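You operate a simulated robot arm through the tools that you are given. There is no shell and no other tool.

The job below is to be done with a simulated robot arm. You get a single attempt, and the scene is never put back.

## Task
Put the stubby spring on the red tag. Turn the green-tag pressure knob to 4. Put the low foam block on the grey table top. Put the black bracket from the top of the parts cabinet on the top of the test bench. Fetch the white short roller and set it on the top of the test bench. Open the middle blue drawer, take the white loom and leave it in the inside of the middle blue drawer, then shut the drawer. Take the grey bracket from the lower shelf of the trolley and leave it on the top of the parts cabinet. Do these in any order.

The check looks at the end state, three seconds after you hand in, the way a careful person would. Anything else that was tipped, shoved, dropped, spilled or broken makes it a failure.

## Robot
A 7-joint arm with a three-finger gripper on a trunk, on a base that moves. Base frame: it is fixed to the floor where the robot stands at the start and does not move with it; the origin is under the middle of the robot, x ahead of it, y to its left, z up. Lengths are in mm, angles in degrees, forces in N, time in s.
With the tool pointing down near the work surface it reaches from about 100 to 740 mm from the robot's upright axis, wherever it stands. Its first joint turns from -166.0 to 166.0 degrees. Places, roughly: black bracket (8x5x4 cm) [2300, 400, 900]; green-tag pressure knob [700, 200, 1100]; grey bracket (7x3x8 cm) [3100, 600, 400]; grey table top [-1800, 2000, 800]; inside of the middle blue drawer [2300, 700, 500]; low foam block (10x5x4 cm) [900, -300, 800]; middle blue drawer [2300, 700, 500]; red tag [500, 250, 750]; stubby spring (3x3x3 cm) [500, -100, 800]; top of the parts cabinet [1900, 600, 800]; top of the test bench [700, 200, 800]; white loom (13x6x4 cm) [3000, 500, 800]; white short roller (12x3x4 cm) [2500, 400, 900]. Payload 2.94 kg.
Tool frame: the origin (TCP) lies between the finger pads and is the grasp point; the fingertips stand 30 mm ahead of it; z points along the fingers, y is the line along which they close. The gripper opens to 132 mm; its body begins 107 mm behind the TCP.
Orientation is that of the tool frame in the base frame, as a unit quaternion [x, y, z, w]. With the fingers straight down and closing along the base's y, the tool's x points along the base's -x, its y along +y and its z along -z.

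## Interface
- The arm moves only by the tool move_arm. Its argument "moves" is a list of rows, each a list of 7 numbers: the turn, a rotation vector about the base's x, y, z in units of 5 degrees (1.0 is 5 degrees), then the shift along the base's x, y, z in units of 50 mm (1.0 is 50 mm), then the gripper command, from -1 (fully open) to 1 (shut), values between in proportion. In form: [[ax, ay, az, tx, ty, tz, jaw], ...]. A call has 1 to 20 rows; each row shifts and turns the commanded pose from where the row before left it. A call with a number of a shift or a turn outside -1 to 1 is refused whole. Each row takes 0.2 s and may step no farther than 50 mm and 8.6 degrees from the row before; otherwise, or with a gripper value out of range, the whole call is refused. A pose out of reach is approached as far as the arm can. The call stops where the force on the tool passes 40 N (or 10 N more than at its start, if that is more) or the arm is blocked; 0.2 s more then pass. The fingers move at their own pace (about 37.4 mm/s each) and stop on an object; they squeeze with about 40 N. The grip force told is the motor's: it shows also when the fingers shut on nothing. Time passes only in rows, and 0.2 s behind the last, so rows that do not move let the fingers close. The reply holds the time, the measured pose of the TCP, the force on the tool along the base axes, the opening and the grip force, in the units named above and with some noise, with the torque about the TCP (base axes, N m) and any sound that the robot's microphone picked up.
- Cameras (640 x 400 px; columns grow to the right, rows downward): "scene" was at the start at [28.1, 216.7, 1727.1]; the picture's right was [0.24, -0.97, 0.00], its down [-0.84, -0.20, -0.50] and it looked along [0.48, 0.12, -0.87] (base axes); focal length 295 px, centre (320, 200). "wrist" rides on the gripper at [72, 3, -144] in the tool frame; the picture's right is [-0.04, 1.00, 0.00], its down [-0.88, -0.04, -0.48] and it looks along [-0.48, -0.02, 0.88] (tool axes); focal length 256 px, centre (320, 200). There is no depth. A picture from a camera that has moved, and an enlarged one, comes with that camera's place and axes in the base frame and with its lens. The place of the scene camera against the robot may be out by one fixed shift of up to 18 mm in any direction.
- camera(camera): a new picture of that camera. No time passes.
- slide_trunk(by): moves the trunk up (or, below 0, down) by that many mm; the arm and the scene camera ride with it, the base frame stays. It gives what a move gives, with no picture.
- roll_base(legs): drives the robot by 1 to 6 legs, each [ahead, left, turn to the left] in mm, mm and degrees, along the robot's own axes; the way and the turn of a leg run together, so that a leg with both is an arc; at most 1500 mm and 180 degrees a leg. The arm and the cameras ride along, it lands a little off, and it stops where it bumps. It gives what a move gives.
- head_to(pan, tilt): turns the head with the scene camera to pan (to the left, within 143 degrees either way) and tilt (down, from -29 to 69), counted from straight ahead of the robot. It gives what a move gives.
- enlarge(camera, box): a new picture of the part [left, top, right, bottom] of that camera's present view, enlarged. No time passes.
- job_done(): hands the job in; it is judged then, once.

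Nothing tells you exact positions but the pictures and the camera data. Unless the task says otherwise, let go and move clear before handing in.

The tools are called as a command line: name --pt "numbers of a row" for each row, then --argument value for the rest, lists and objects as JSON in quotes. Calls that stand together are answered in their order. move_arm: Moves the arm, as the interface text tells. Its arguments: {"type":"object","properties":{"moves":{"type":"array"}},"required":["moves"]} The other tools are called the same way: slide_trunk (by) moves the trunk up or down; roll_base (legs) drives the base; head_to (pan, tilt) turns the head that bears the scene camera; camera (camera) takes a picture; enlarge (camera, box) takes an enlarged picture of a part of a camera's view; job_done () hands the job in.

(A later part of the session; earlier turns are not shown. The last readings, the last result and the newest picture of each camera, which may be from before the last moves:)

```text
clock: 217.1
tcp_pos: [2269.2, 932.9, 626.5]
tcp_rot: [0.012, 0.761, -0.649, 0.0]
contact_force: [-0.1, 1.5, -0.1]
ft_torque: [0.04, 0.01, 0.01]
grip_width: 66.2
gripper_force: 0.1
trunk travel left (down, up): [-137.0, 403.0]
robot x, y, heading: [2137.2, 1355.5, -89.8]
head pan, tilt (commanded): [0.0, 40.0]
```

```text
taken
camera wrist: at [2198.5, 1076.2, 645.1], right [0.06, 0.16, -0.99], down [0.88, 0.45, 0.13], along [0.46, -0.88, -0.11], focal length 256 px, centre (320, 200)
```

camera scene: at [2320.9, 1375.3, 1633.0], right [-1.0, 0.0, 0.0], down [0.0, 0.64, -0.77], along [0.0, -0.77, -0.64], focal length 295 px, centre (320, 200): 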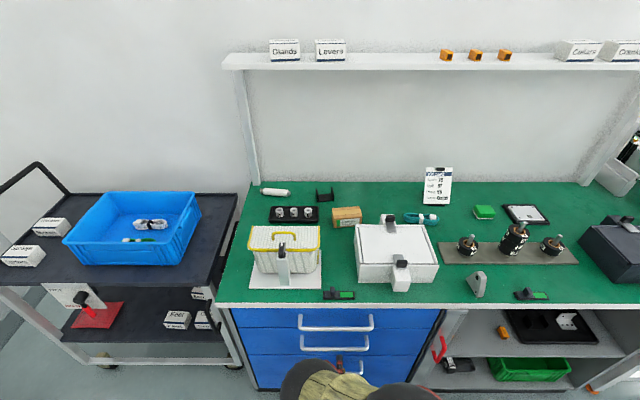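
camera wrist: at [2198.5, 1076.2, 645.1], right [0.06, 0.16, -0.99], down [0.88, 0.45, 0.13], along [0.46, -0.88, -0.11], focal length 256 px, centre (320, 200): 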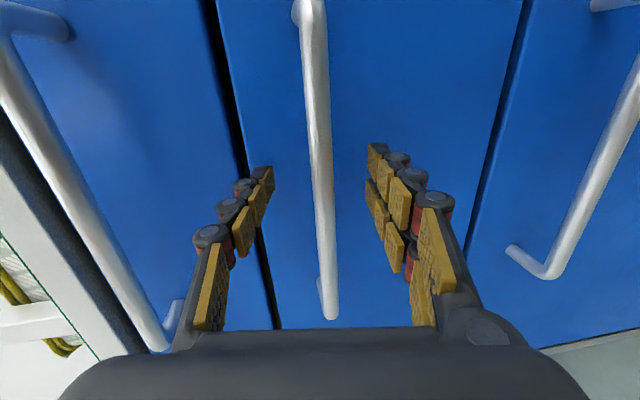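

The bar lies centred between the fingers. I'll close on it.

move_arm --pt "0 0 0 0 0 0 1" --pt "0 0 0 0 0 0 1" --pt "0 0 0 0 0 0 1" --pt "0 0 0 0 0 0 1" --pt "0 0 0 0 0 0 1" --pt "0 0 0 0 0 0 1"

camera --camera "wrist"

```text
clock: 218.5
tcp_pos: [2270.3, 932.5, 624.5]
tcp_rot: [0.012, 0.762, -0.647, 0.002]
contact_force: [-0.8, 5.0, -37.1]
ft_torque: [0.14, 1.11, 0.23]
grip_width: 13.0
gripper_force: 38.9
trunk travel left (down, up): [-137.0, 403.0]
robot x, y, heading: [2136.5, 1355.6, -89.6]
head pan, tilt (commanded): [0.0, 40.0]
```

```text
taken
camera wrist: at [2198.6, 1075.7, 643.8], right [0.06, 0.16, -0.98], down [0.88, 0.45, 0.13], along [0.46, -0.88, -0.11], focal length 256 px, centre (320, 200)
```

wrist: 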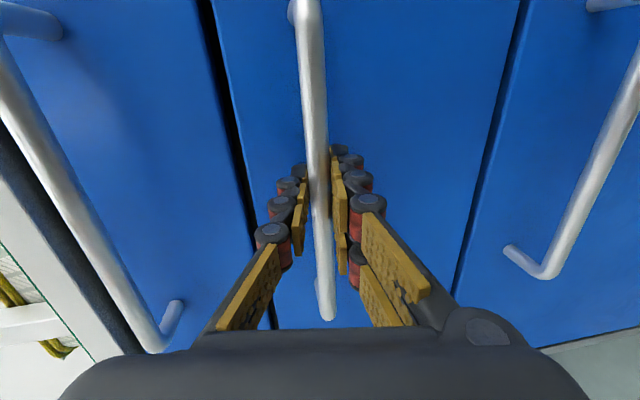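

Gripped the bar (13 mm), with some vertical load from a small offset. I'll relax it a few mm, then pull by rolling the base back.

move_arm --pt "0 0 0 0 0 -0.05 1" --pt "0 0 0 0 0 0 1"

roll_base --legs '[[-120, 0, 0]]'

camera --camera "wrist"

head_to --pan 0 --tilt 55

camera --camera "scene"

```text
clock: 219.1
tcp_pos: [2269.1, 932.7, 625.3]
tcp_rot: [0.012, 0.76, -0.649, 0.001]
contact_force: [-1.6, 0.3, -16.1]
ft_torque: [0.08, 1.1, 0.03]
grip_width: 12.5
gripper_force: 39.2
trunk travel left (down, up): [-137.0, 403.0]
robot x, y, heading: [2136.7, 1360.0, -89.8]
head pan, tilt (commanded): [0.0, 40.0]
```

```text
clock: 220.4
tcp_pos: [2269.6, 1051.8, 625.5]
tcp_rot: [0.012, 0.76, -0.65, 0.003]
contact_force: [-4.3, 1.2, -4.1]
ft_torque: [-0.03, 1.11, -0.14]
grip_width: 12.7
gripper_force: 38.9
trunk travel left (down, up): [-137.0, 403.0]
robot x, y, heading: [2139.3, 1479.0, -89.7]
head pan, tilt (commanded): [0.0, 40.0]
```

```text
taken
camera wrist: at [2198.5, 1195.6, 642.7], right [0.06, 0.16, -0.99], down [0.88, 0.45, 0.13], along [0.46, -0.88, -0.11], focal length 256 px, centre (320, 200)
```

wrist: 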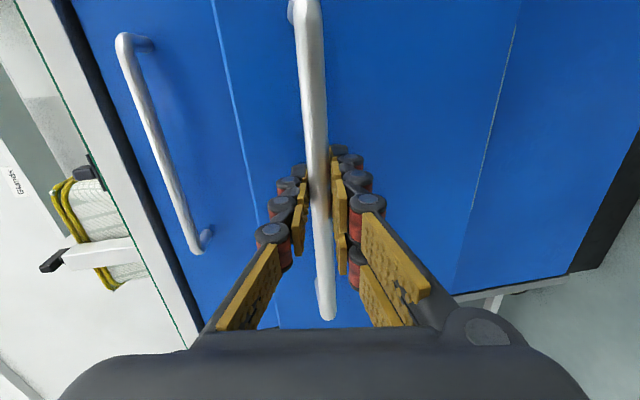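

```text
clock: 221.1
tcp_pos: [2269.9, 1052.7, 624.9]
tcp_rot: [0.012, 0.76, -0.65, 0.003]
contact_force: [-2.0, 0.7, -2.8]
ft_torque: [0.05, 1.02, 0.14]
grip_width: 12.7
gripper_force: 39.6
trunk travel left (down, up): [-137.0, 403.0]
robot x, y, heading: [2134.1, 1474.5, -89.9]
head pan, tilt (commanded): [0.0, 55.0]
```

```text
taken
camera scene: at [2320.7, 1445.3, 1620.4], right [-1.0, 0.0, 0.0], down [0.0, 0.82, -0.57], along [0.0, -0.57, -0.82], focal length 295 px, centre (320, 200)
```

scene: 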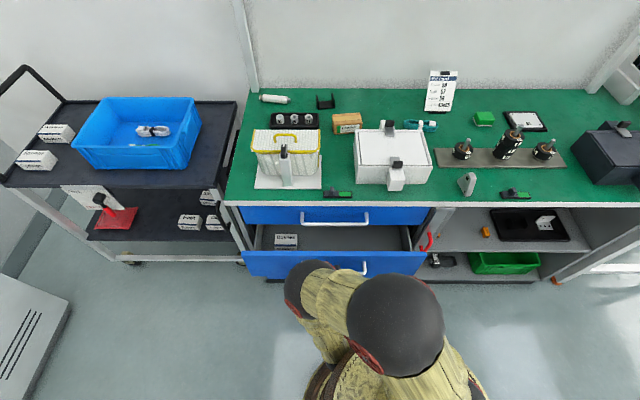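

The middle drawer slides out nicely. I'll pull another 150 mm.

roll_base --legs '[[-150, 0, 0]]'

camera --camera "scene"

enlarge --camera "scene" --box '[210, 130, 450, 290]'

```text
clock: 222.5
tcp_pos: [2270.2, 1202.6, 625.3]
tcp_rot: [0.011, 0.76, -0.65, 0.003]
contact_force: [5.1, 2.3, -3.9]
ft_torque: [-0.01, 0.99, 0.28]
grip_width: 12.7
gripper_force: 39.5
trunk travel left (down, up): [-137.0, 403.0]
robot x, y, heading: [2138.2, 1628.1, -89.6]
head pan, tilt (commanded): [0.0, 55.0]
```

```text
taken
camera scene: at [2320.4, 1595.5, 1620.3], right [-1.0, -0.01, 0.0], down [0.0, 0.82, -0.57], along [0.0, -0.57, -0.82], focal length 295 px, centre (320, 200)
```

scene: 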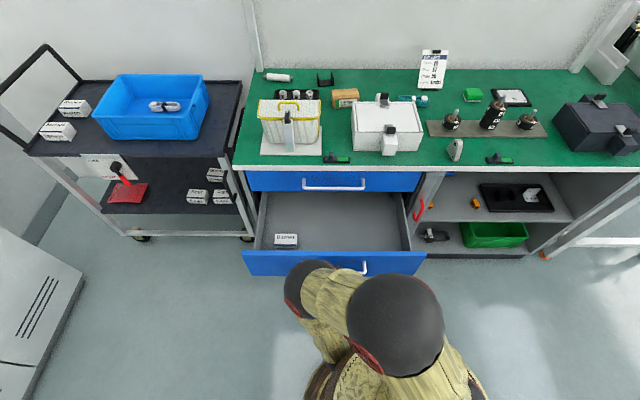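

```text
2.50 times, centred on (330, 210) of scene
camera zoom: at [2320.4, 1595.5, 1620.3], right [-1.0, -0.01, 0.0], down [0.0, 0.82, -0.57], along [0.0, -0.57, -0.82], focal length 738 px, centre (295, 175)
```

zoom: 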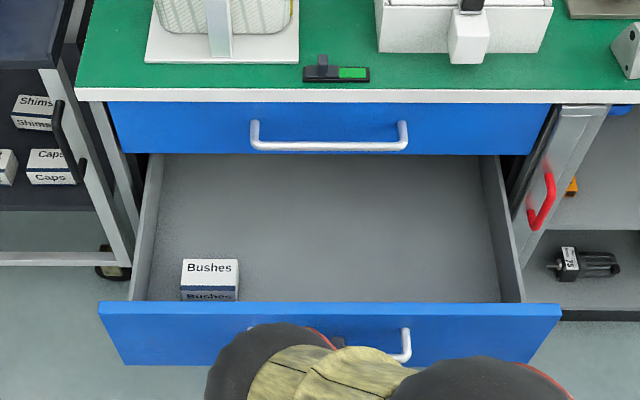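

The drawer is open about 270 mm with only a "Bushes" box inside. I'll release the handle, back off, and raise up.

move_arm --pt "0 0 0 0 0 0 0.5" --pt "0 0 0 0 0 0 0.2" --pt "0 0 0 0 0 0 0.1" --pt "0 0 0 0 0 0 0.1" --pt "0 0 0 0 0 0 0.1"

roll_base --legs '[[-100, 0, 0]]'

slide_trunk --by 400

camera --camera "scene"

camera --camera "wrist"

```text
clock: 223.7
tcp_pos: [2269.2, 1202.7, 625.2]
tcp_rot: [0.011, 0.761, -0.649, 0.003]
contact_force: [-0.6, 0.0, 0.1]
ft_torque: [-0.03, -0.01, -0.01]
grip_width: 59.3
gripper_force: 0.1
trunk travel left (down, up): [-137.0, 403.0]
robot x, y, heading: [2138.3, 1628.3, -89.5]
head pan, tilt (commanded): [0.0, 55.0]
```

```text
clock: 224.8
tcp_pos: [2269.8, 1303.6, 624.6]
tcp_rot: [0.011, 0.761, -0.649, 0.003]
contact_force: [-0.4, 0.4, -0.1]
ft_torque: [0.01, 0.0, -0.01]
grip_width: 59.5
gripper_force: 0.0
trunk travel left (down, up): [-137.0, 403.0]
robot x, y, heading: [2133.5, 1729.1, -89.6]
head pan, tilt (commanded): [0.0, 55.0]
```

```text
clock: 228.7
tcp_pos: [2269.2, 1302.7, 1024.5]
tcp_rot: [0.012, 0.76, -0.65, 0.003]
contact_force: [0.2, 0.2, -1.1]
ft_torque: [-0.01, 0.0, -0.04]
grip_width: 59.5
gripper_force: 0.1
trunk travel left (down, up): [-537.0, 3.0]
robot x, y, heading: [2138.6, 1726.5, -89.5]
head pan, tilt (commanded): [0.0, 55.0]
```

```text
taken
camera scene: at [2319.6, 1696.2, 2020.3], right [-1.0, -0.01, 0.0], down [-0.01, 0.82, -0.57], along [0.0, -0.57, -0.82], focal length 295 px, centre (320, 200)
```

scene: 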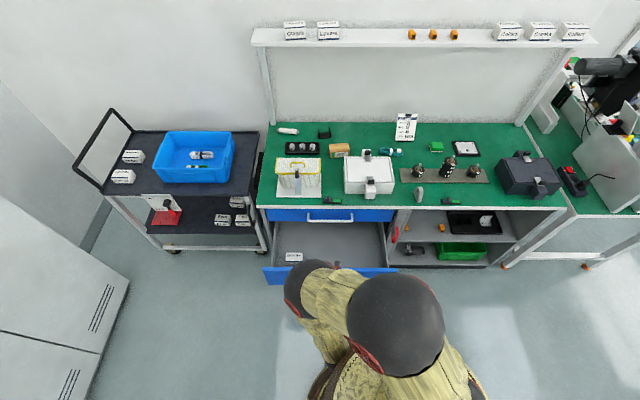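

```text
taken
camera wrist: at [2198.1, 1446.1, 1042.7], right [0.06, 0.16, -0.99], down [0.88, 0.45, 0.13], along [0.47, -0.88, -0.11], focal length 256 px, centre (320, 200)
```

wrist: 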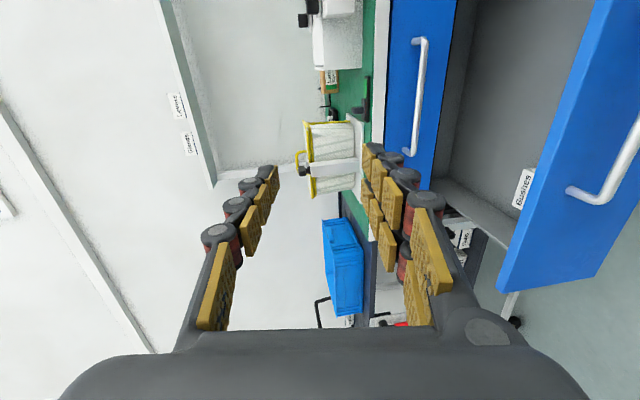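

Drawer open and released. Now the loom: I'll drive over in front of the trolley and pitch the tool down over the blue bin.

roll_base --legs '[[0, 770, 0], [400, 0, 0]]'

move_arm --pt "1 0 0 0 0 0.3 0.1" --pt "1 0 0 0 0 0.3 0.1" --pt "1 0 0 0 0 0.3 0.1" --pt "1 0 0 0 0 0.3 0.1" --pt "1 0 0 0 0 0.3 0" --pt "1 0 0 0 0 0.3 0" --pt "1 0 0 0 0 0 0" --pt "1 0 0 0 0 0 0" --pt "1 0 0 0 0 0 0" --pt "1 0 0 0 0 0 0" --pt "1 0 0 0 0 0 0" --pt "1 0 0 0 0 0 0" --pt "1 0 0 0 0 0 0" --pt "1 0 0 0 0 0 0" --pt "0 0 0 0 0 0 0"

camera --camera "wrist"

camera --camera "scene"

```text
clock: 234.9
tcp_pos: [3022.9, 898.0, 1024.2]
tcp_rot: [0.019, 0.761, -0.649, -0.005]
contact_force: [-0.9, -1.5, -0.2]
ft_torque: [0.0, -0.05, 0.02]
grip_width: 59.4
gripper_force: 0.0
trunk travel left (down, up): [-537.0, 3.0]
robot x, y, heading: [2897.3, 1324.7, -90.9]
head pan, tilt (commanded): [0.0, 55.0]
```

```text
clock: 238.1
tcp_pos: [3020.4, 900.4, 1114.8]
tcp_rot: [0.014, 0.995, -0.095, -0.014]
contact_force: [-0.8, 0.6, 1.1]
ft_torque: [-0.02, -0.03, 0.01]
grip_width: 66.2
gripper_force: 0.0
trunk travel left (down, up): [-537.0, 3.0]
robot x, y, heading: [2896.6, 1326.0, -90.9]
head pan, tilt (commanded): [0.0, 55.0]
```

```text
taken
camera wrist: at [2952.6, 932.2, 1257.5], right [0.07, 0.98, -0.19], down [0.89, 0.03, 0.45], along [0.45, -0.2, -0.87], focal length 256 px, centre (320, 200)
```

wrist: 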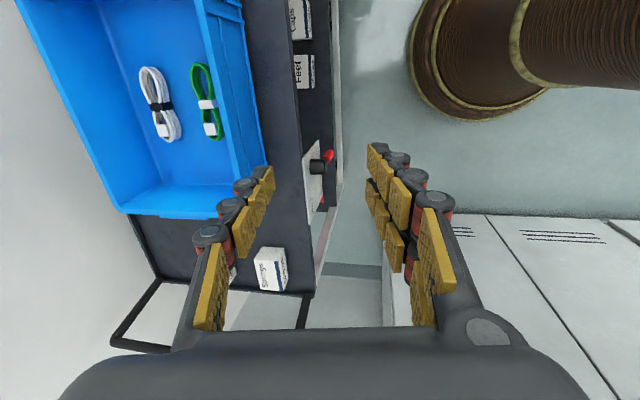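

```text
taken
camera scene: at [3079.8, 1292.1, 2020.4], right [-1.0, 0.02, 0.0], down [0.01, 0.82, -0.57], along [-0.01, -0.57, -0.82], focal length 295 px, centre (320, 200)
```

scene: 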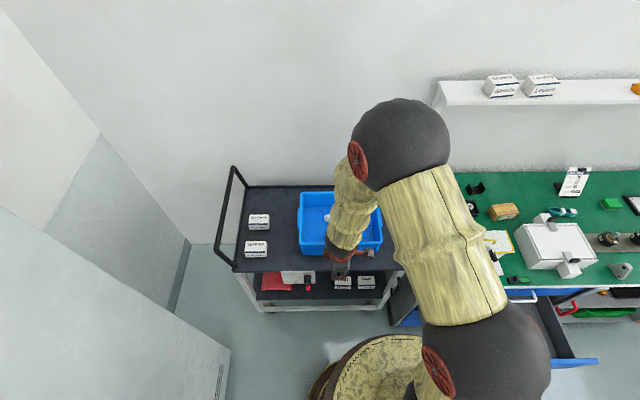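

The bin is in the wrist view at left: white loom (black strap) beside a green loom. I'll zoom in to get its exact pose.

enlarge --camera "wrist" --box '[80, 30, 280, 180]'

enlarge --camera "scene" --box '[280, 170, 400, 270]'

```text
2.67 times, centred on (180, 105) of wrist
camera zoom: at [2952.6, 932.2, 1257.5], right [0.07, 0.98, -0.19], down [0.89, 0.03, 0.45], along [0.45, -0.2, -0.87], focal length 683 px, centre (693, 453)
```

zoom: 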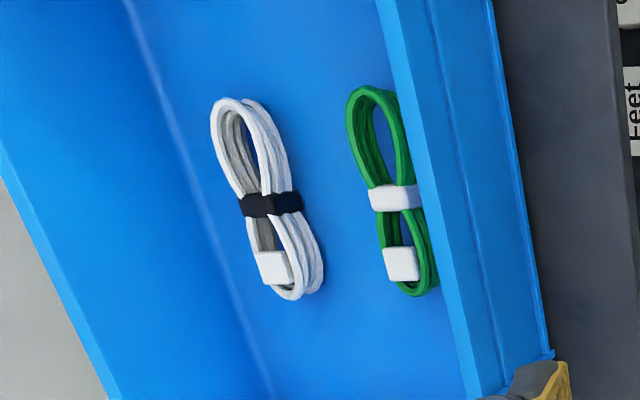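

```text
4.00 times, centred on (340, 220) of scene
camera zoom: at [3079.8, 1292.1, 2020.4], right [-1.0, 0.02, 0.0], down [0.01, 0.82, -0.57], along [-0.01, -0.57, -0.82], focal length 1181 px, centre (240, 120)
```

zoom: 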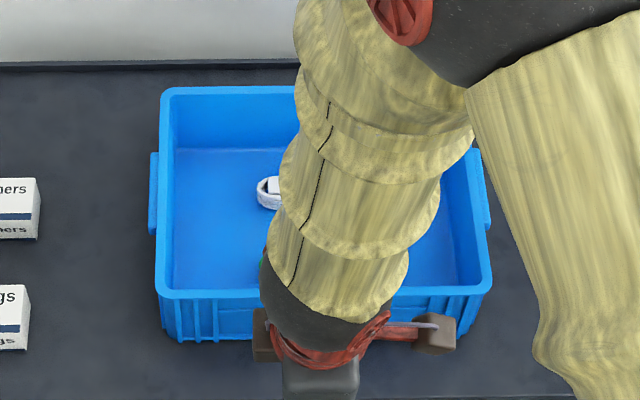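

The white loom lies along x from 2929 to 3060 at y ≈ 526, with 57 mm to the green one. I'll roll 130 mm closer and bring the open fingers above it.

roll_base --legs '[[0, 0, 0.9], [130, 0, 0]]'

move_arm --pt "0 0 0 -0.1 -0.9 0 -0.1" --pt "0 0 0 -0.1 -0.9 0 -0.15" --pt "0 0 0 -0.1 -0.9 0 -0.15" --pt "0 0 0 -0.1 -0.9 -0.3 -0.15" --pt "0 0 0 -0.1 -0.9 -0.3 -0.15" --pt "0 0 0 -0.05 -0.4 -0.9 -0.15" --pt "0 0 0 0 0 -0.9 -0.15" --pt "0 0 0 0 0 0 -0.15"

camera --camera "wrist"

camera --camera "scene"

```text
clock: 239.7
tcp_pos: [3026.8, 769.0, 1115.5]
tcp_rot: [0.007, 0.995, -0.094, -0.014]
contact_force: [-0.4, -1.4, -0.4]
ft_torque: [0.06, 0.01, 0.0]
grip_width: 66.0
gripper_force: 0.0
trunk travel left (down, up): [-537.0, 3.0]
robot x, y, heading: [2899.5, 1196.2, -90.0]
head pan, tilt (commanded): [0.0, 55.0]
```

```text
clock: 241.5
tcp_pos: [3000.8, 525.5, 994.4]
tcp_rot: [0.007, 0.995, -0.096, -0.012]
contact_force: [-0.1, 0.3, -0.1]
ft_torque: [0.0, 0.0, -0.01]
grip_width: 75.9
gripper_force: 0.0
trunk travel left (down, up): [-537.0, 3.0]
robot x, y, heading: [2891.1, 1195.6, -89.9]
head pan, tilt (commanded): [0.0, 55.0]
```

```text
taken
camera wrist: at [2931.9, 556.4, 1136.8], right [0.05, 0.98, -0.19], down [0.89, 0.04, 0.45], along [0.45, -0.2, -0.87], focal length 256 px, centre (320, 200)
```

wrist: 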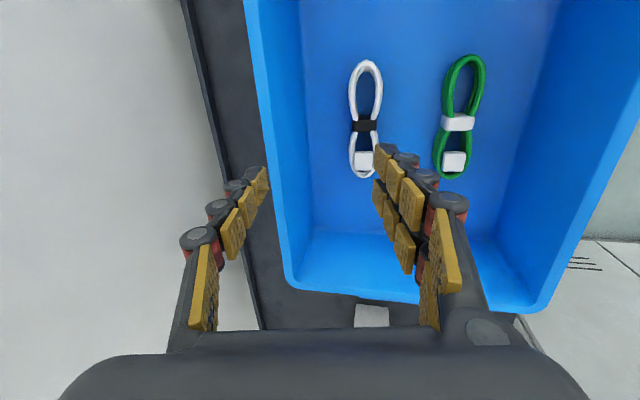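

```text
taken
camera scene: at [3080.5, 1164.2, 2020.4], right [-1.0, 0.0, 0.0], down [0.0, 0.82, -0.57], along [0.0, -0.57, -0.82], focal length 295 px, centre (320, 200)
```

scene: 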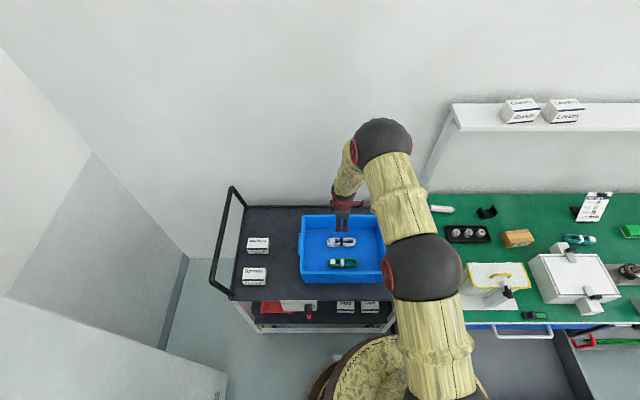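

Refined: the loom's strap is at (2993, 546), top z ≈ 822. I'll shift 20 mm and descend over it in two stages.

move_arm --pt "0 0 0 -0.13 0.45 -0.5 -0.15" --pt "0 0 0 0 0 -0.9 -0.15" --pt "0 0 0 0 0 -0.9 -0.15" --pt "0 0 0 0 0 0 -0.15"

camera --camera "wrist"

```text
clock: 242.5
tcp_pos: [2993.4, 547.9, 877.6]
tcp_rot: [0.007, 0.995, -0.096, -0.014]
contact_force: [-0.3, -0.6, -0.1]
ft_torque: [0.02, 0.01, -0.01]
grip_width: 75.8
gripper_force: 0.0
trunk travel left (down, up): [-537.0, 3.0]
robot x, y, heading: [2896.8, 1200.0, -90.4]
head pan, tilt (commanded): [0.0, 55.0]
```

```text
taken
camera wrist: at [2924.5, 579.3, 1020.0], right [0.05, 0.98, -0.19], down [0.89, 0.04, 0.45], along [0.45, -0.2, -0.87], focal length 256 px, centre (320, 200)
```

wrist: 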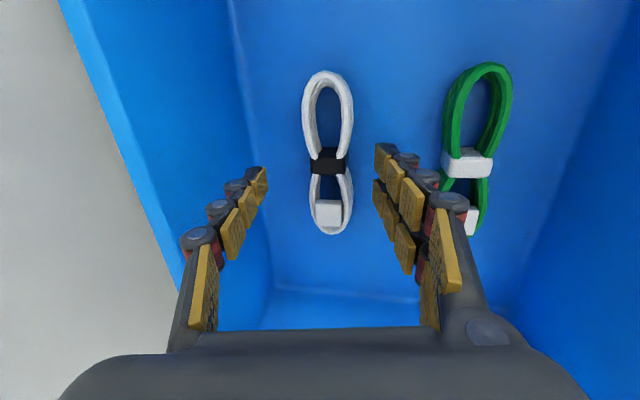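

Aligned well. I'll descend to about z 820 and check the force.

move_arm --pt "0 0 0 0 -0.04 -0.6 -0.15" --pt "0 0 0 0 0 -0.4 -0.15" --pt "0 0 0 0 0 -0.15 -0.15" --pt "0 0 0 0 0 0 -0.15"

camera --camera "wrist"

```text
clock: 243.1
tcp_pos: [2991.6, 541.4, 838.8]
tcp_rot: [0.007, 0.995, -0.099, -0.015]
contact_force: [-2.2, 13.0, 31.4]
ft_torque: [1.84, -0.2, 0.27]
grip_width: 90.0
gripper_force: 10.4
trunk travel left (down, up): [-537.0, 3.0]
robot x, y, heading: [2898.4, 1196.5, -90.2]
head pan, tilt (commanded): [0.0, 55.0]
stopped in row 3: the force on the tool passed its limit at 45 N (the readings are from after the stop); the commanded pose is now the measured one
```

```text
taken
camera wrist: at [2924.6, 574.1, 981.0], right [0.06, 0.98, -0.2], down [0.89, 0.04, 0.45], along [0.45, -0.2, -0.87], focal length 256 px, centre (320, 200)
```

wrist: 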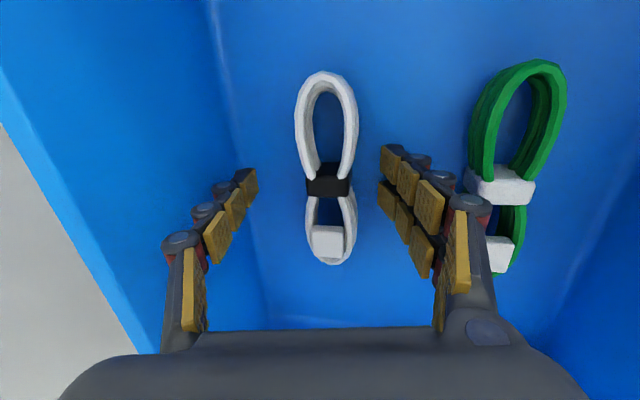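

The pair of fingertips touched the bin floor (z ≈ 800) because the tool is tilted 11° in the closing plane. I'll rise, make the tool vertical, and descend again.

move_arm --pt "0 0 0 0 0 0.4 -0.15" --pt "0 0 0 0 0 0.3 -0.15" --pt "0.73 0 0 0 0.05 0 -0.15" --pt "0.73 0 0 0 0.05 0 -0.15" --pt "0.73 0 0 0 0.02 0 -0.15" --pt "0 0 0 0 0 0 -0.15"

camera --camera "wrist"

```text
clock: 244.5
tcp_pos: [2994.2, 548.7, 870.9]
tcp_rot: [0.006, 1.0, -0.003, -0.015]
contact_force: [0.1, 0.2, -1.1]
ft_torque: [-0.01, 0.02, 0.0]
grip_width: 75.7
gripper_force: 0.0
trunk travel left (down, up): [-537.0, 3.0]
robot x, y, heading: [2895.9, 1198.8, -89.9]
head pan, tilt (commanded): [0.0, 55.0]
```

```text
taken
camera wrist: at [2925.0, 552.4, 1016.0], right [0.05, 1.0, -0.01], down [0.89, -0.05, 0.45], along [0.45, -0.03, -0.89], focal length 256 px, centre (320, 200)
```

wrist: 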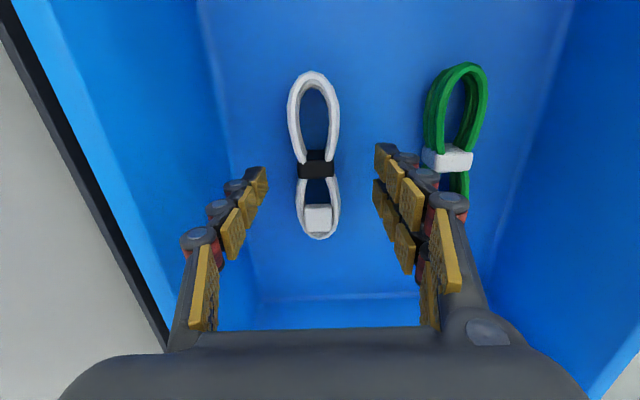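

The tool is vertical and the loom is centred. I'll descend to z ≈ 837 and close on the strap region.

move_arm --pt "0 0 0 0 -0.07 -0.4 -0.15" --pt "0 0 0 0 0 -0.2 -0.15" --pt "0 0 0 0 0 -0.08 -0.15" --pt "0 0 0 0 0 0 -0.15"

camera --camera "wrist"

```text
clock: 245.5
tcp_pos: [2992.6, 543.2, 836.7]
tcp_rot: [0.006, 1.0, -0.003, -0.015]
contact_force: [0.0, 0.7, 0.6]
ft_torque: [-0.01, -0.02, 0.0]
grip_width: 75.7
gripper_force: 0.1
trunk travel left (down, up): [-537.0, 3.0]
robot x, y, heading: [2896.2, 1196.5, -90.3]
head pan, tilt (commanded): [0.0, 55.0]
```

```text
taken
camera wrist: at [2924.8, 547.5, 982.0], right [0.05, 1.0, -0.01], down [0.89, -0.05, 0.45], along [0.45, -0.03, -0.89], focal length 256 px, centre (320, 200)
```

wrist: 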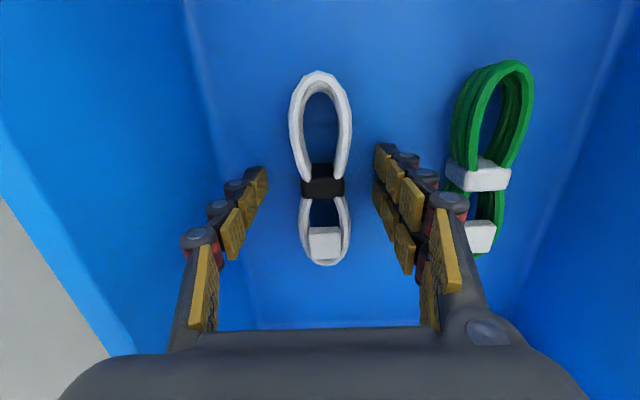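

Good. I'll go 3 mm lower and close the fingers.

move_arm --pt "0 0 0 0 0 -0.06 -0.15" --pt "0 0 0 0 0 0 1" --pt "0 0 0 0 0 0 1" --pt "0 0 0 0 0 0 1" --pt "0 0 0 0 0 0 1" --pt "0 0 0 0 0 0 1" --pt "0 0 0 0 0 0 1" --pt "0 0 0 0 0 0 1"

camera --camera "wrist"

```text
clock: 246.9
tcp_pos: [2994.3, 543.6, 836.9]
tcp_rot: [0.006, 1.0, -0.004, -0.015]
contact_force: [-2.1, 10.1, 23.6]
ft_torque: [0.91, -0.47, 0.23]
grip_width: 38.8
gripper_force: 38.2
trunk travel left (down, up): [-537.0, 3.0]
robot x, y, heading: [2898.1, 1195.1, -90.1]
head pan, tilt (commanded): [0.0, 55.0]
stopped in row 6: the force on the tool passed its limit at 41 N (the readings are from after the stop); the commanded pose is now the measured one
```

```text
taken
camera wrist: at [2924.7, 547.8, 982.3], right [0.05, 1.0, -0.01], down [0.89, -0.04, 0.45], along [0.45, -0.03, -0.89], focal length 256 px, centre (320, 200)
```

wrist: 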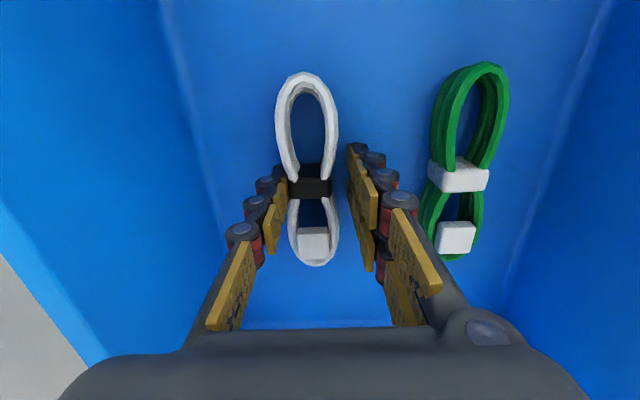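

Closing made the fingertips press on the bin floor. I'll rise 8 mm and then finish closing.

move_arm --pt "0 0 0 0 0 0.16 0.4" --pt "0 0 0 0 0 0 0.4" --pt "0 0 0 0 0 0 0.4"

camera --camera "wrist"

enlarge --camera "scene" --box '[220, 160, 420, 310]'

```text
clock: 247.7
tcp_pos: [2993.6, 542.3, 843.5]
tcp_rot: [0.006, 1.0, -0.004, -0.014]
contact_force: [-0.6, 0.5, -0.3]
ft_torque: [-0.02, 0.01, 0.02]
grip_width: 39.8
gripper_force: 0.3
trunk travel left (down, up): [-537.0, 3.0]
robot x, y, heading: [2897.4, 1195.2, -90.1]
head pan, tilt (commanded): [0.0, 55.0]
```

```text
taken
camera wrist: at [2925.4, 547.0, 988.5], right [0.05, 1.0, -0.01], down [0.89, -0.04, 0.45], along [0.45, -0.03, -0.89], focal length 256 px, centre (320, 200)
```

wrist: 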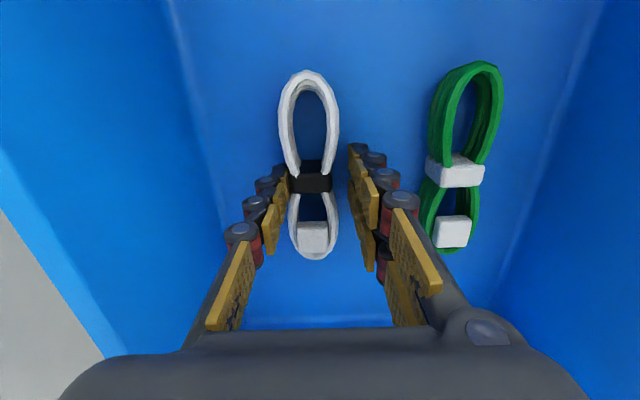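

```text
2.67 times, centred on (320, 235) of scene
camera zoom: at [3080.5, 1163.9, 2020.3], right [-1.0, 0.0, 0.0], down [0.0, 0.82, -0.57], along [0.0, -0.57, -0.82], focal length 787 px, centre (320, 107)
```

zoom: 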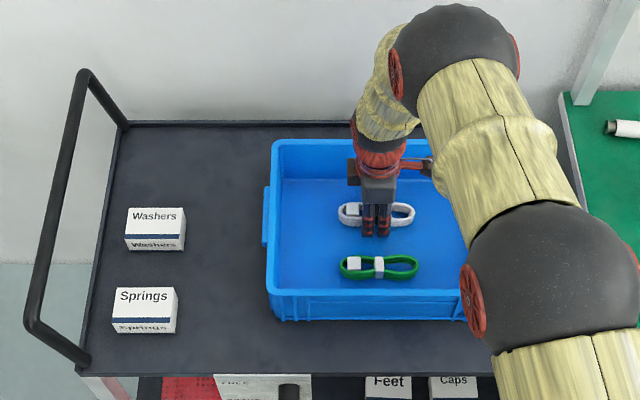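

Now 6 mm above the floor. I'll close fully on the loom here.

move_arm --pt "0 0 0 0 0 0 1" --pt "0 0 0 0 0 0 1" --pt "0 0 0 0 0 0 1" --pt "0 0 0 0 0 0 1"

camera --camera "wrist"

```text
clock: 248.7
tcp_pos: [2994.0, 541.2, 843.1]
tcp_rot: [0.005, 1.0, -0.004, -0.015]
contact_force: [-1.1, 0.3, -0.1]
ft_torque: [0.01, 0.0, 0.04]
grip_width: 38.4
gripper_force: 40.1
trunk travel left (down, up): [-537.0, 3.0]
robot x, y, heading: [2899.0, 1197.1, -90.2]
head pan, tilt (commanded): [0.0, 55.0]
```

```text
taken
camera wrist: at [2925.3, 546.7, 988.6], right [0.05, 1.0, -0.01], down [0.89, -0.05, 0.45], along [0.45, -0.03, -0.89], focal length 256 px, centre (320, 200)
```

wrist: 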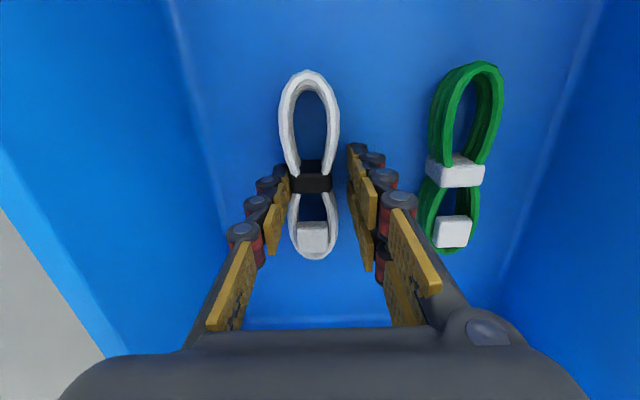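

The grip holds at 38 mm with 40 N. I'll lift gently and check that only the loom comes along.

move_arm --pt "0 0 0 0 0 0.2 1" --pt "0 0 0 0 0 0.4 1" --pt "0 0 0 0 0 0.6 1" --pt "0 0 0 0 0 0 1"

camera --camera "wrist"

enlarge --camera "scene" --box '[220, 160, 420, 310]'

```text
clock: 249.7
tcp_pos: [2993.0, 542.7, 903.0]
tcp_rot: [0.006, 1.0, -0.003, -0.015]
contact_force: [0.3, 0.2, -1.7]
ft_torque: [0.03, -0.03, -0.01]
grip_width: 38.6
gripper_force: 40.5
trunk travel left (down, up): [-537.0, 3.0]
robot x, y, heading: [2899.7, 1194.6, -90.1]
head pan, tilt (commanded): [0.0, 55.0]
```

```text
taken
camera wrist: at [2924.2, 547.2, 1048.8], right [0.05, 1.0, -0.01], down [0.89, -0.05, 0.45], along [0.45, -0.03, -0.89], focal length 256 px, centre (320, 200)
```

wrist: 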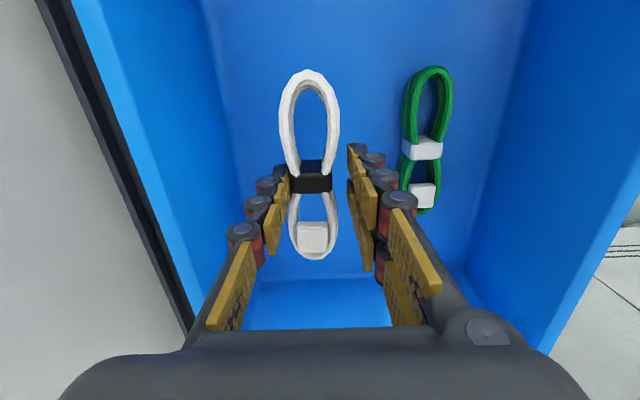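

```text
2.67 times, centred on (320, 235) of scene
camera zoom: at [3080.7, 1162.7, 2020.3], right [-1.0, 0.0, 0.0], down [0.0, 0.82, -0.57], along [0.0, -0.57, -0.82], focal length 787 px, centre (320, 107)
```

zoom: 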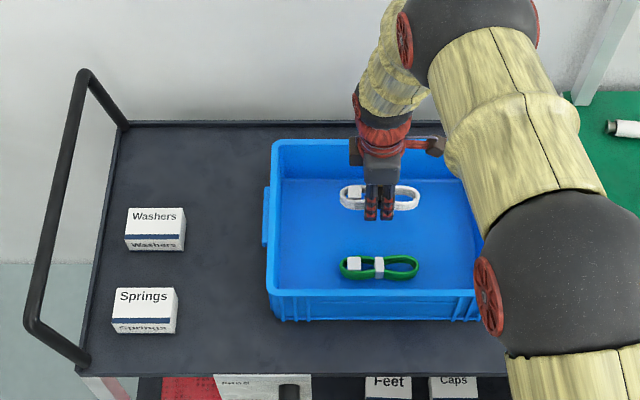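

The loom is up; the bin stayed in place apart from a small nudge of about a centimetre. I'll lift higher, draw the arm in, and drive to the open drawer.

move_arm --pt "0 0 0 0 0 0.9 1" --pt "0 0 0 0 0 0.9 1" --pt "0 0 0 0 0 0.7 1" --pt "0 0 0 0 0.9 0 1" --pt "0 0 0 0 0.9 0 1" --pt "0 0 0 0 0.9 0 1" --pt "0 0 0 0 0.9 0 1" --pt "0 0 0 0 0 0 1"

roll_base --legs '[[-310, 0, 0], [0, -760, 0]]'

camera --camera "wrist"

camera --camera "scene"

```text
clock: 251.5
tcp_pos: [2991.7, 722.7, 1025.9]
tcp_rot: [0.006, 1.0, -0.004, -0.015]
contact_force: [0.0, -0.9, -1.7]
ft_torque: [0.05, -0.02, 0.0]
grip_width: 38.3
gripper_force: 39.6
trunk travel left (down, up): [-537.0, 3.0]
robot x, y, heading: [2896.7, 1198.3, -90.1]
head pan, tilt (commanded): [0.0, 55.0]
```

```text
clock: 257.3
tcp_pos: [2237.8, 1038.0, 1026.2]
tcp_rot: [0.007, 1.0, -0.003, -0.016]
contact_force: [-0.5, 1.1, -0.9]
ft_torque: [0.0, -0.04, 0.0]
grip_width: 38.1
gripper_force: 40.4
trunk travel left (down, up): [-537.0, 3.0]
robot x, y, heading: [2141.0, 1513.2, -90.3]
head pan, tilt (commanded): [0.0, 55.0]
```

```text
taken
camera wrist: at [2168.5, 1043.5, 1172.5], right [0.06, 1.0, -0.01], down [0.89, -0.05, 0.45], along [0.45, -0.03, -0.89], focal length 256 px, centre (320, 200)
```

wrist: 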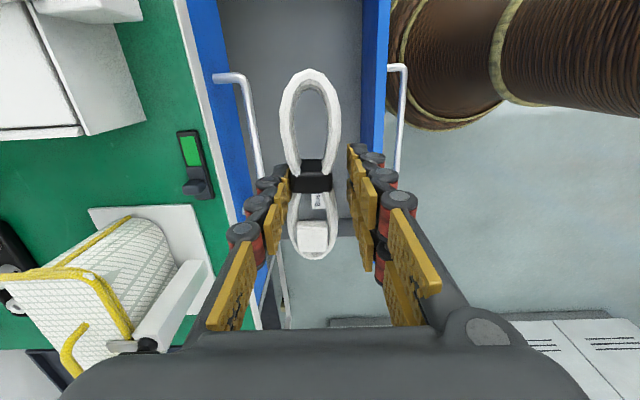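

```text
taken
camera scene: at [2325.8, 1478.7, 2020.4], right [-1.0, 0.0, 0.0], down [0.0, 0.82, -0.57], along [0.0, -0.57, -0.82], focal length 295 px, centre (320, 200)
```

scene: 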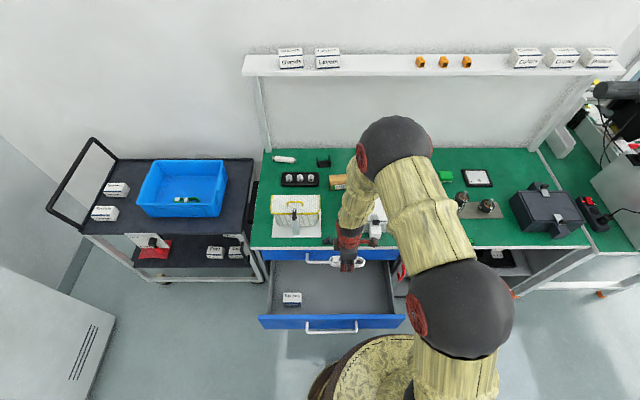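

The loom is above the open drawer, clear of the "Bushes" box. I'll lower the trunk to bring it down into the drawer.

slide_trunk --by -340

camera --camera "wrist"

camera --camera "scene"

```text
clock: 260.6
tcp_pos: [2237.5, 1038.8, 685.9]
tcp_rot: [0.007, 1.0, -0.003, -0.014]
contact_force: [0.0, -0.1, -1.8]
ft_torque: [-0.01, 0.0, 0.0]
grip_width: 38.3
gripper_force: 39.8
trunk travel left (down, up): [-197.0, 343.0]
robot x, y, heading: [2142.9, 1509.7, -90.1]
head pan, tilt (commanded): [0.0, 55.0]
```

```text
taken
camera wrist: at [2168.9, 1043.6, 832.6], right [0.06, 1.0, -0.01], down [0.89, -0.05, 0.45], along [0.45, -0.03, -0.89], focal length 256 px, centre (320, 200)
```

wrist: 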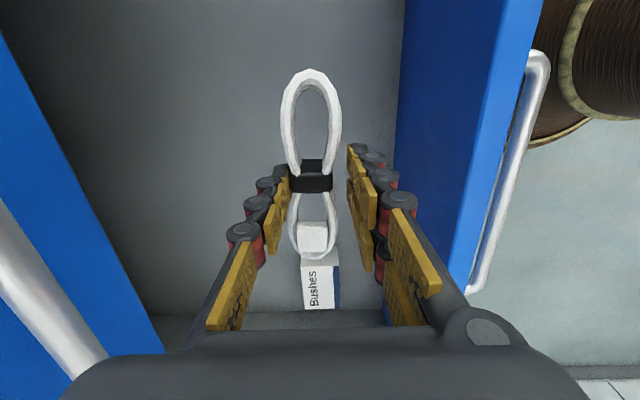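

```text
taken
camera scene: at [2326.7, 1478.8, 1680.4], right [-1.0, 0.0, 0.0], down [0.0, 0.82, -0.57], along [0.0, -0.57, -0.82], focal length 295 px, centre (320, 200)
```

scene: 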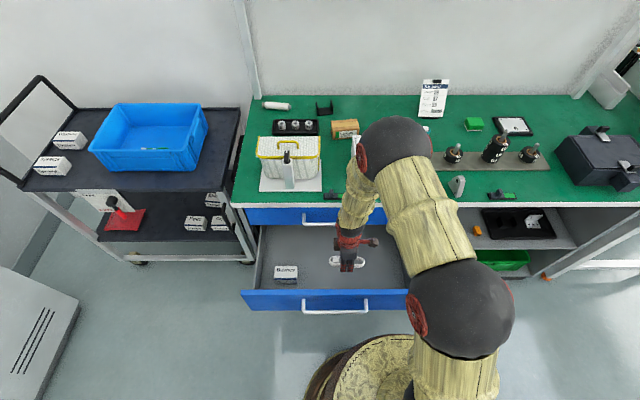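

Clear so far. I'll lower another 100 mm by trunk, then creep with the arm.

slide_trunk --by -90

camera --camera "wrist"

enlarge --camera "scene" --box '[210, 170, 450, 320]'

```text
clock: 261.9
tcp_pos: [2236.6, 1038.0, 595.5]
tcp_rot: [0.007, 1.0, -0.002, -0.015]
contact_force: [0.1, -0.5, -0.6]
ft_torque: [-0.02, 0.02, 0.0]
grip_width: 38.0
gripper_force: 40.5
trunk travel left (down, up): [-107.0, 433.0]
robot x, y, heading: [2144.2, 1511.6, -90.2]
head pan, tilt (commanded): [0.0, 55.0]
```

```text
taken
camera wrist: at [2168.9, 1043.5, 742.7], right [0.06, 1.0, -0.01], down [0.89, -0.05, 0.45], along [0.45, -0.03, -0.89], focal length 256 px, centre (320, 200)
```

wrist: 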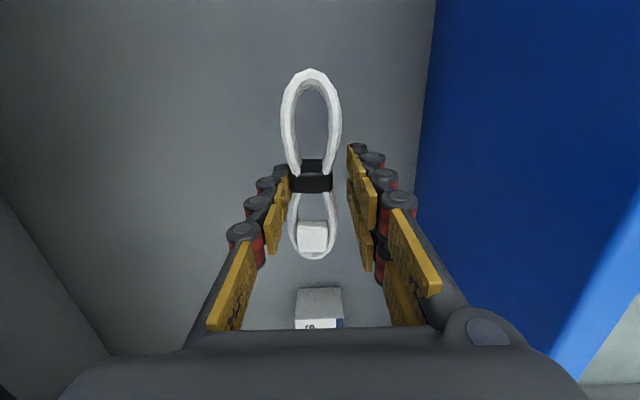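

```text
2.67 times, centred on (330, 245) of scene
camera zoom: at [2326.6, 1478.9, 1590.5], right [-1.0, 0.0, 0.0], down [0.0, 0.82, -0.57], along [0.0, -0.57, -0.82], focal length 787 px, centre (293, 80)
```

zoom: 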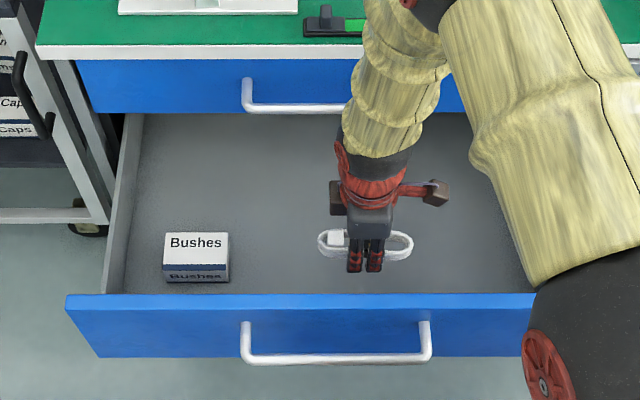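

The loom hangs inside the drawer. I'll creep down with the arm until it touches the drawer floor.

move_arm --pt "0 0 0 0 0 -0.4 1" --pt "0 0 0 0 0 -0.3 1" --pt "0 0 0 0 0 0 1"

camera --camera "wrist"

```text
clock: 262.7
tcp_pos: [2237.4, 1036.8, 561.1]
tcp_rot: [0.006, 1.0, -0.004, -0.014]
contact_force: [-0.5, -0.1, -1.4]
ft_torque: [0.03, 0.02, 0.02]
grip_width: 38.3
gripper_force: 40.2
trunk travel left (down, up): [-107.0, 433.0]
robot x, y, heading: [2144.1, 1510.5, -90.1]
head pan, tilt (commanded): [0.0, 55.0]
```

```text
taken
camera wrist: at [2168.9, 1042.5, 707.8], right [0.06, 1.0, -0.01], down [0.89, -0.05, 0.45], along [0.45, -0.03, -0.89], focal length 256 px, centre (320, 200)
```

wrist: 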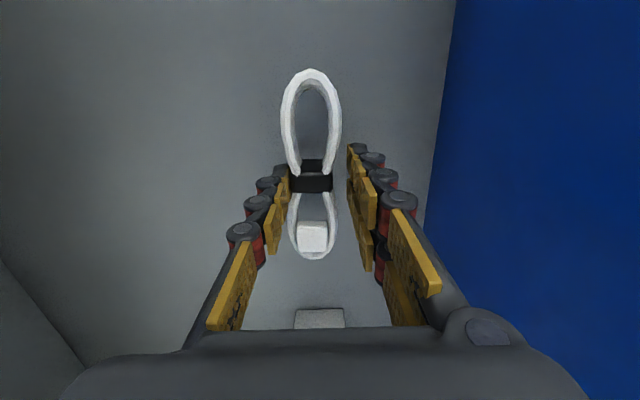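

move_arm --pt "0 0 0 0 0 -0.3 1" --pt "0 0 0 0 0 -0.2 1" --pt "0 0 0 0 0 -0.1 1" --pt "0 0 0 0 0 0 1"

camera --camera "wrist"

```text
clock: 263.7
tcp_pos: [2237.4, 1039.3, 531.9]
tcp_rot: [0.007, 1.0, -0.003, -0.016]
contact_force: [-0.2, -0.8, -0.3]
ft_torque: [0.02, 0.0, -0.02]
grip_width: 38.0
gripper_force: 40.1
trunk travel left (down, up): [-107.0, 433.0]
robot x, y, heading: [2142.4, 1513.3, -90.4]
head pan, tilt (commanded): [0.0, 55.0]
```

```text
taken
camera wrist: at [2169.2, 1043.1, 677.9], right [0.06, 1.0, -0.01], down [0.89, -0.05, 0.45], along [0.45, -0.03, -0.89], focal length 256 px, centre (320, 200)
```

wrist: 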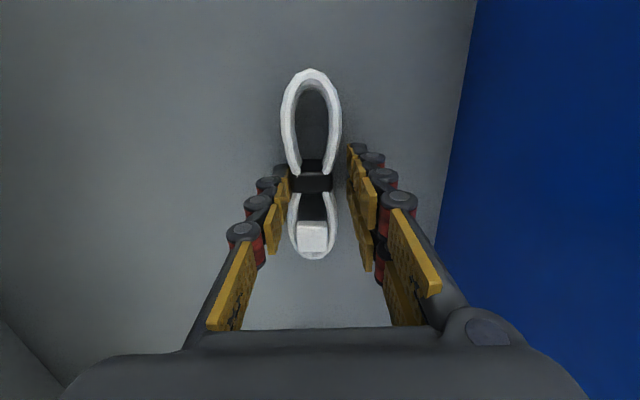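

move_arm --pt "0 0 0 0 0 -0.15 1" --pt "0 0 0 0 0 -0.1 1" --pt "0 0 0 0 0 -0.1 1" --pt "0 0 0 0 0 0 1"

```text
clock: 264.2
tcp_pos: [2236.8, 1032.5, 526.6]
tcp_rot: [0.008, 1.0, -0.008, -0.014]
contact_force: [-6.2, -0.4, 20.4]
ft_torque: [0.39, 0.26, 0.32]
grip_width: 38.4
gripper_force: 39.8
trunk travel left (down, up): [-107.0, 433.0]
robot x, y, heading: [2141.8, 1512.6, -90.2]
head pan, tilt (commanded): [0.0, 55.0]
stopped in row 2: the force on the tool passed its limit at 50 N (the readings are from after the stop); the commanded pose is now the measured one
```

The loom touches the drawer floor. I'll ease up slightly, open, and rise.

move_arm --pt "0 0 0 0 0 0.06 1" --pt "0 0 0 0 0 0 0.3" --pt "0 0 0 0 0 0 0.1" --pt "0 0 0 0 0 0 0" --pt "0 0 0 0 0 0 0" --pt "0 0 0 0 0 0.3 0" --pt "0 0 0 0 0 0.6 0" --pt "0 0 0 0 0 0.9 0" --pt "0 0 0 0 0 0.9 0"

camera --camera "wrist"

```text
clock: 266.2
tcp_pos: [2236.3, 1035.3, 663.6]
tcp_rot: [0.007, 1.0, -0.005, -0.014]
contact_force: [1.4, -0.5, 0.2]
ft_torque: [-0.02, -0.01, -0.02]
grip_width: 66.2
gripper_force: 0.1
trunk travel left (down, up): [-107.0, 433.0]
robot x, y, heading: [2144.7, 1510.9, -90.1]
head pan, tilt (commanded): [0.0, 55.0]
```

```text
taken
camera wrist: at [2168.1, 1040.1, 809.7], right [0.06, 1.0, -0.01], down [0.89, -0.05, 0.45], along [0.45, -0.04, -0.89], focal length 256 px, centre (320, 200)
```

wrist: 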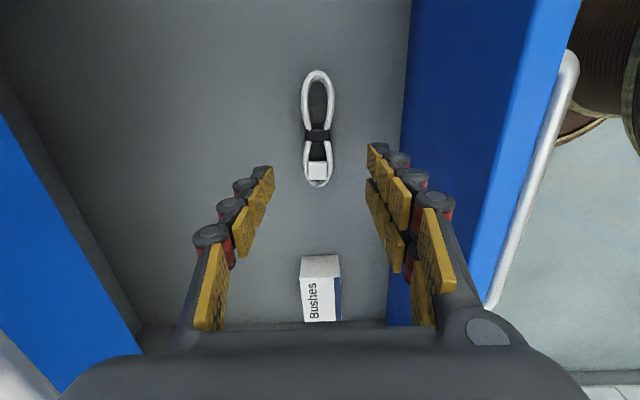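

The white loom lies in the drawer. I'll rise out, back away, level the tool with closed fingers, and prepare to push the drawer shut.

slide_trunk --by 330

roll_base --legs '[[-230, 45, 0]]'

move_arm --pt "-1 0 0 0 0 0 0.5" --pt "-1 0 0 0 0 0 1" --pt "-1 0 0 0 0 0 1" --pt "-1 0 0 0 0 0 1" --pt "-1 0 0 0 0 0 1" --pt "-1 0 0 0 0 0 1" --pt "-1 0 0 0 0 0 1" --pt "-1 0 0 0 0 0 1" --pt "-1 0 0 0 0 0 1" --pt "-1 0 0 0 0 0 1" --pt "-1 0 0 0 0 0 1" --pt "-1 0 0 0 0 0 1" --pt "-1 0 0 0 0 0 1" --pt "-1 0 0 0 0 0 1" --pt "-1 0 0 0 0 0 1" --pt "-1 0 0 0 0 0 1" --pt "0 0 0 0 0 0 1"

camera --camera "scene"

camera --camera "wrist"

```text
clock: 269.5
tcp_pos: [2235.6, 1033.8, 994.7]
tcp_rot: [0.008, 1.0, -0.006, -0.014]
contact_force: [-0.6, 0.2, -0.4]
ft_torque: [0.0, -0.02, 0.03]
grip_width: 65.9
gripper_force: 0.0
trunk travel left (down, up): [-437.0, 103.0]
robot x, y, heading: [2144.5, 1510.8, -90.2]
head pan, tilt (commanded): [0.0, 55.0]
```

```text
clock: 271.2
tcp_pos: [2281.5, 1269.1, 993.4]
tcp_rot: [0.008, 1.0, -0.006, -0.015]
contact_force: [0.3, 0.0, 0.4]
ft_torque: [-0.03, 0.01, 0.03]
grip_width: 66.3
gripper_force: 0.1
trunk travel left (down, up): [-437.0, 103.0]
robot x, y, heading: [2189.4, 1745.9, -90.3]
head pan, tilt (commanded): [0.0, 55.0]
```

```text
clock: 274.8
tcp_pos: [2276.6, 1269.6, 993.1]
tcp_rot: [0.023, 0.778, -0.627, -0.017]
contact_force: [0.4, 0.0, 0.5]
ft_torque: [-0.04, 0.0, 0.03]
grip_width: 0.0
gripper_force: 28.7
out of reach, approached as far as the arm can: row 6
trunk travel left (down, up): [-437.0, 103.0]
robot x, y, heading: [2187.5, 1745.7, -90.2]
head pan, tilt (commanded): [0.0, 55.0]
```

```text
taken
camera scene: at [2372.1, 1713.8, 1920.4], right [-1.0, 0.0, 0.0], down [0.0, 0.82, -0.57], along [0.0, -0.57, -0.82], focal length 295 px, centre (320, 200)
```

scene: 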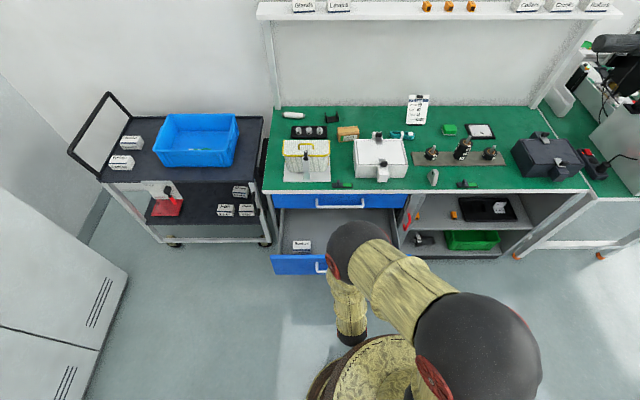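

```text
taken
camera wrist: at [2210.8, 1414.2, 1020.5], right [0.06, 0.21, -0.98], down [0.9, 0.41, 0.14], along [0.43, -0.89, -0.17], focal length 256 px, centre (320, 200)
```

wrist: 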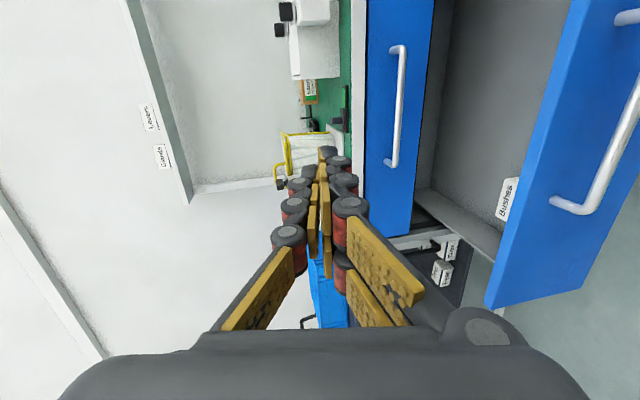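

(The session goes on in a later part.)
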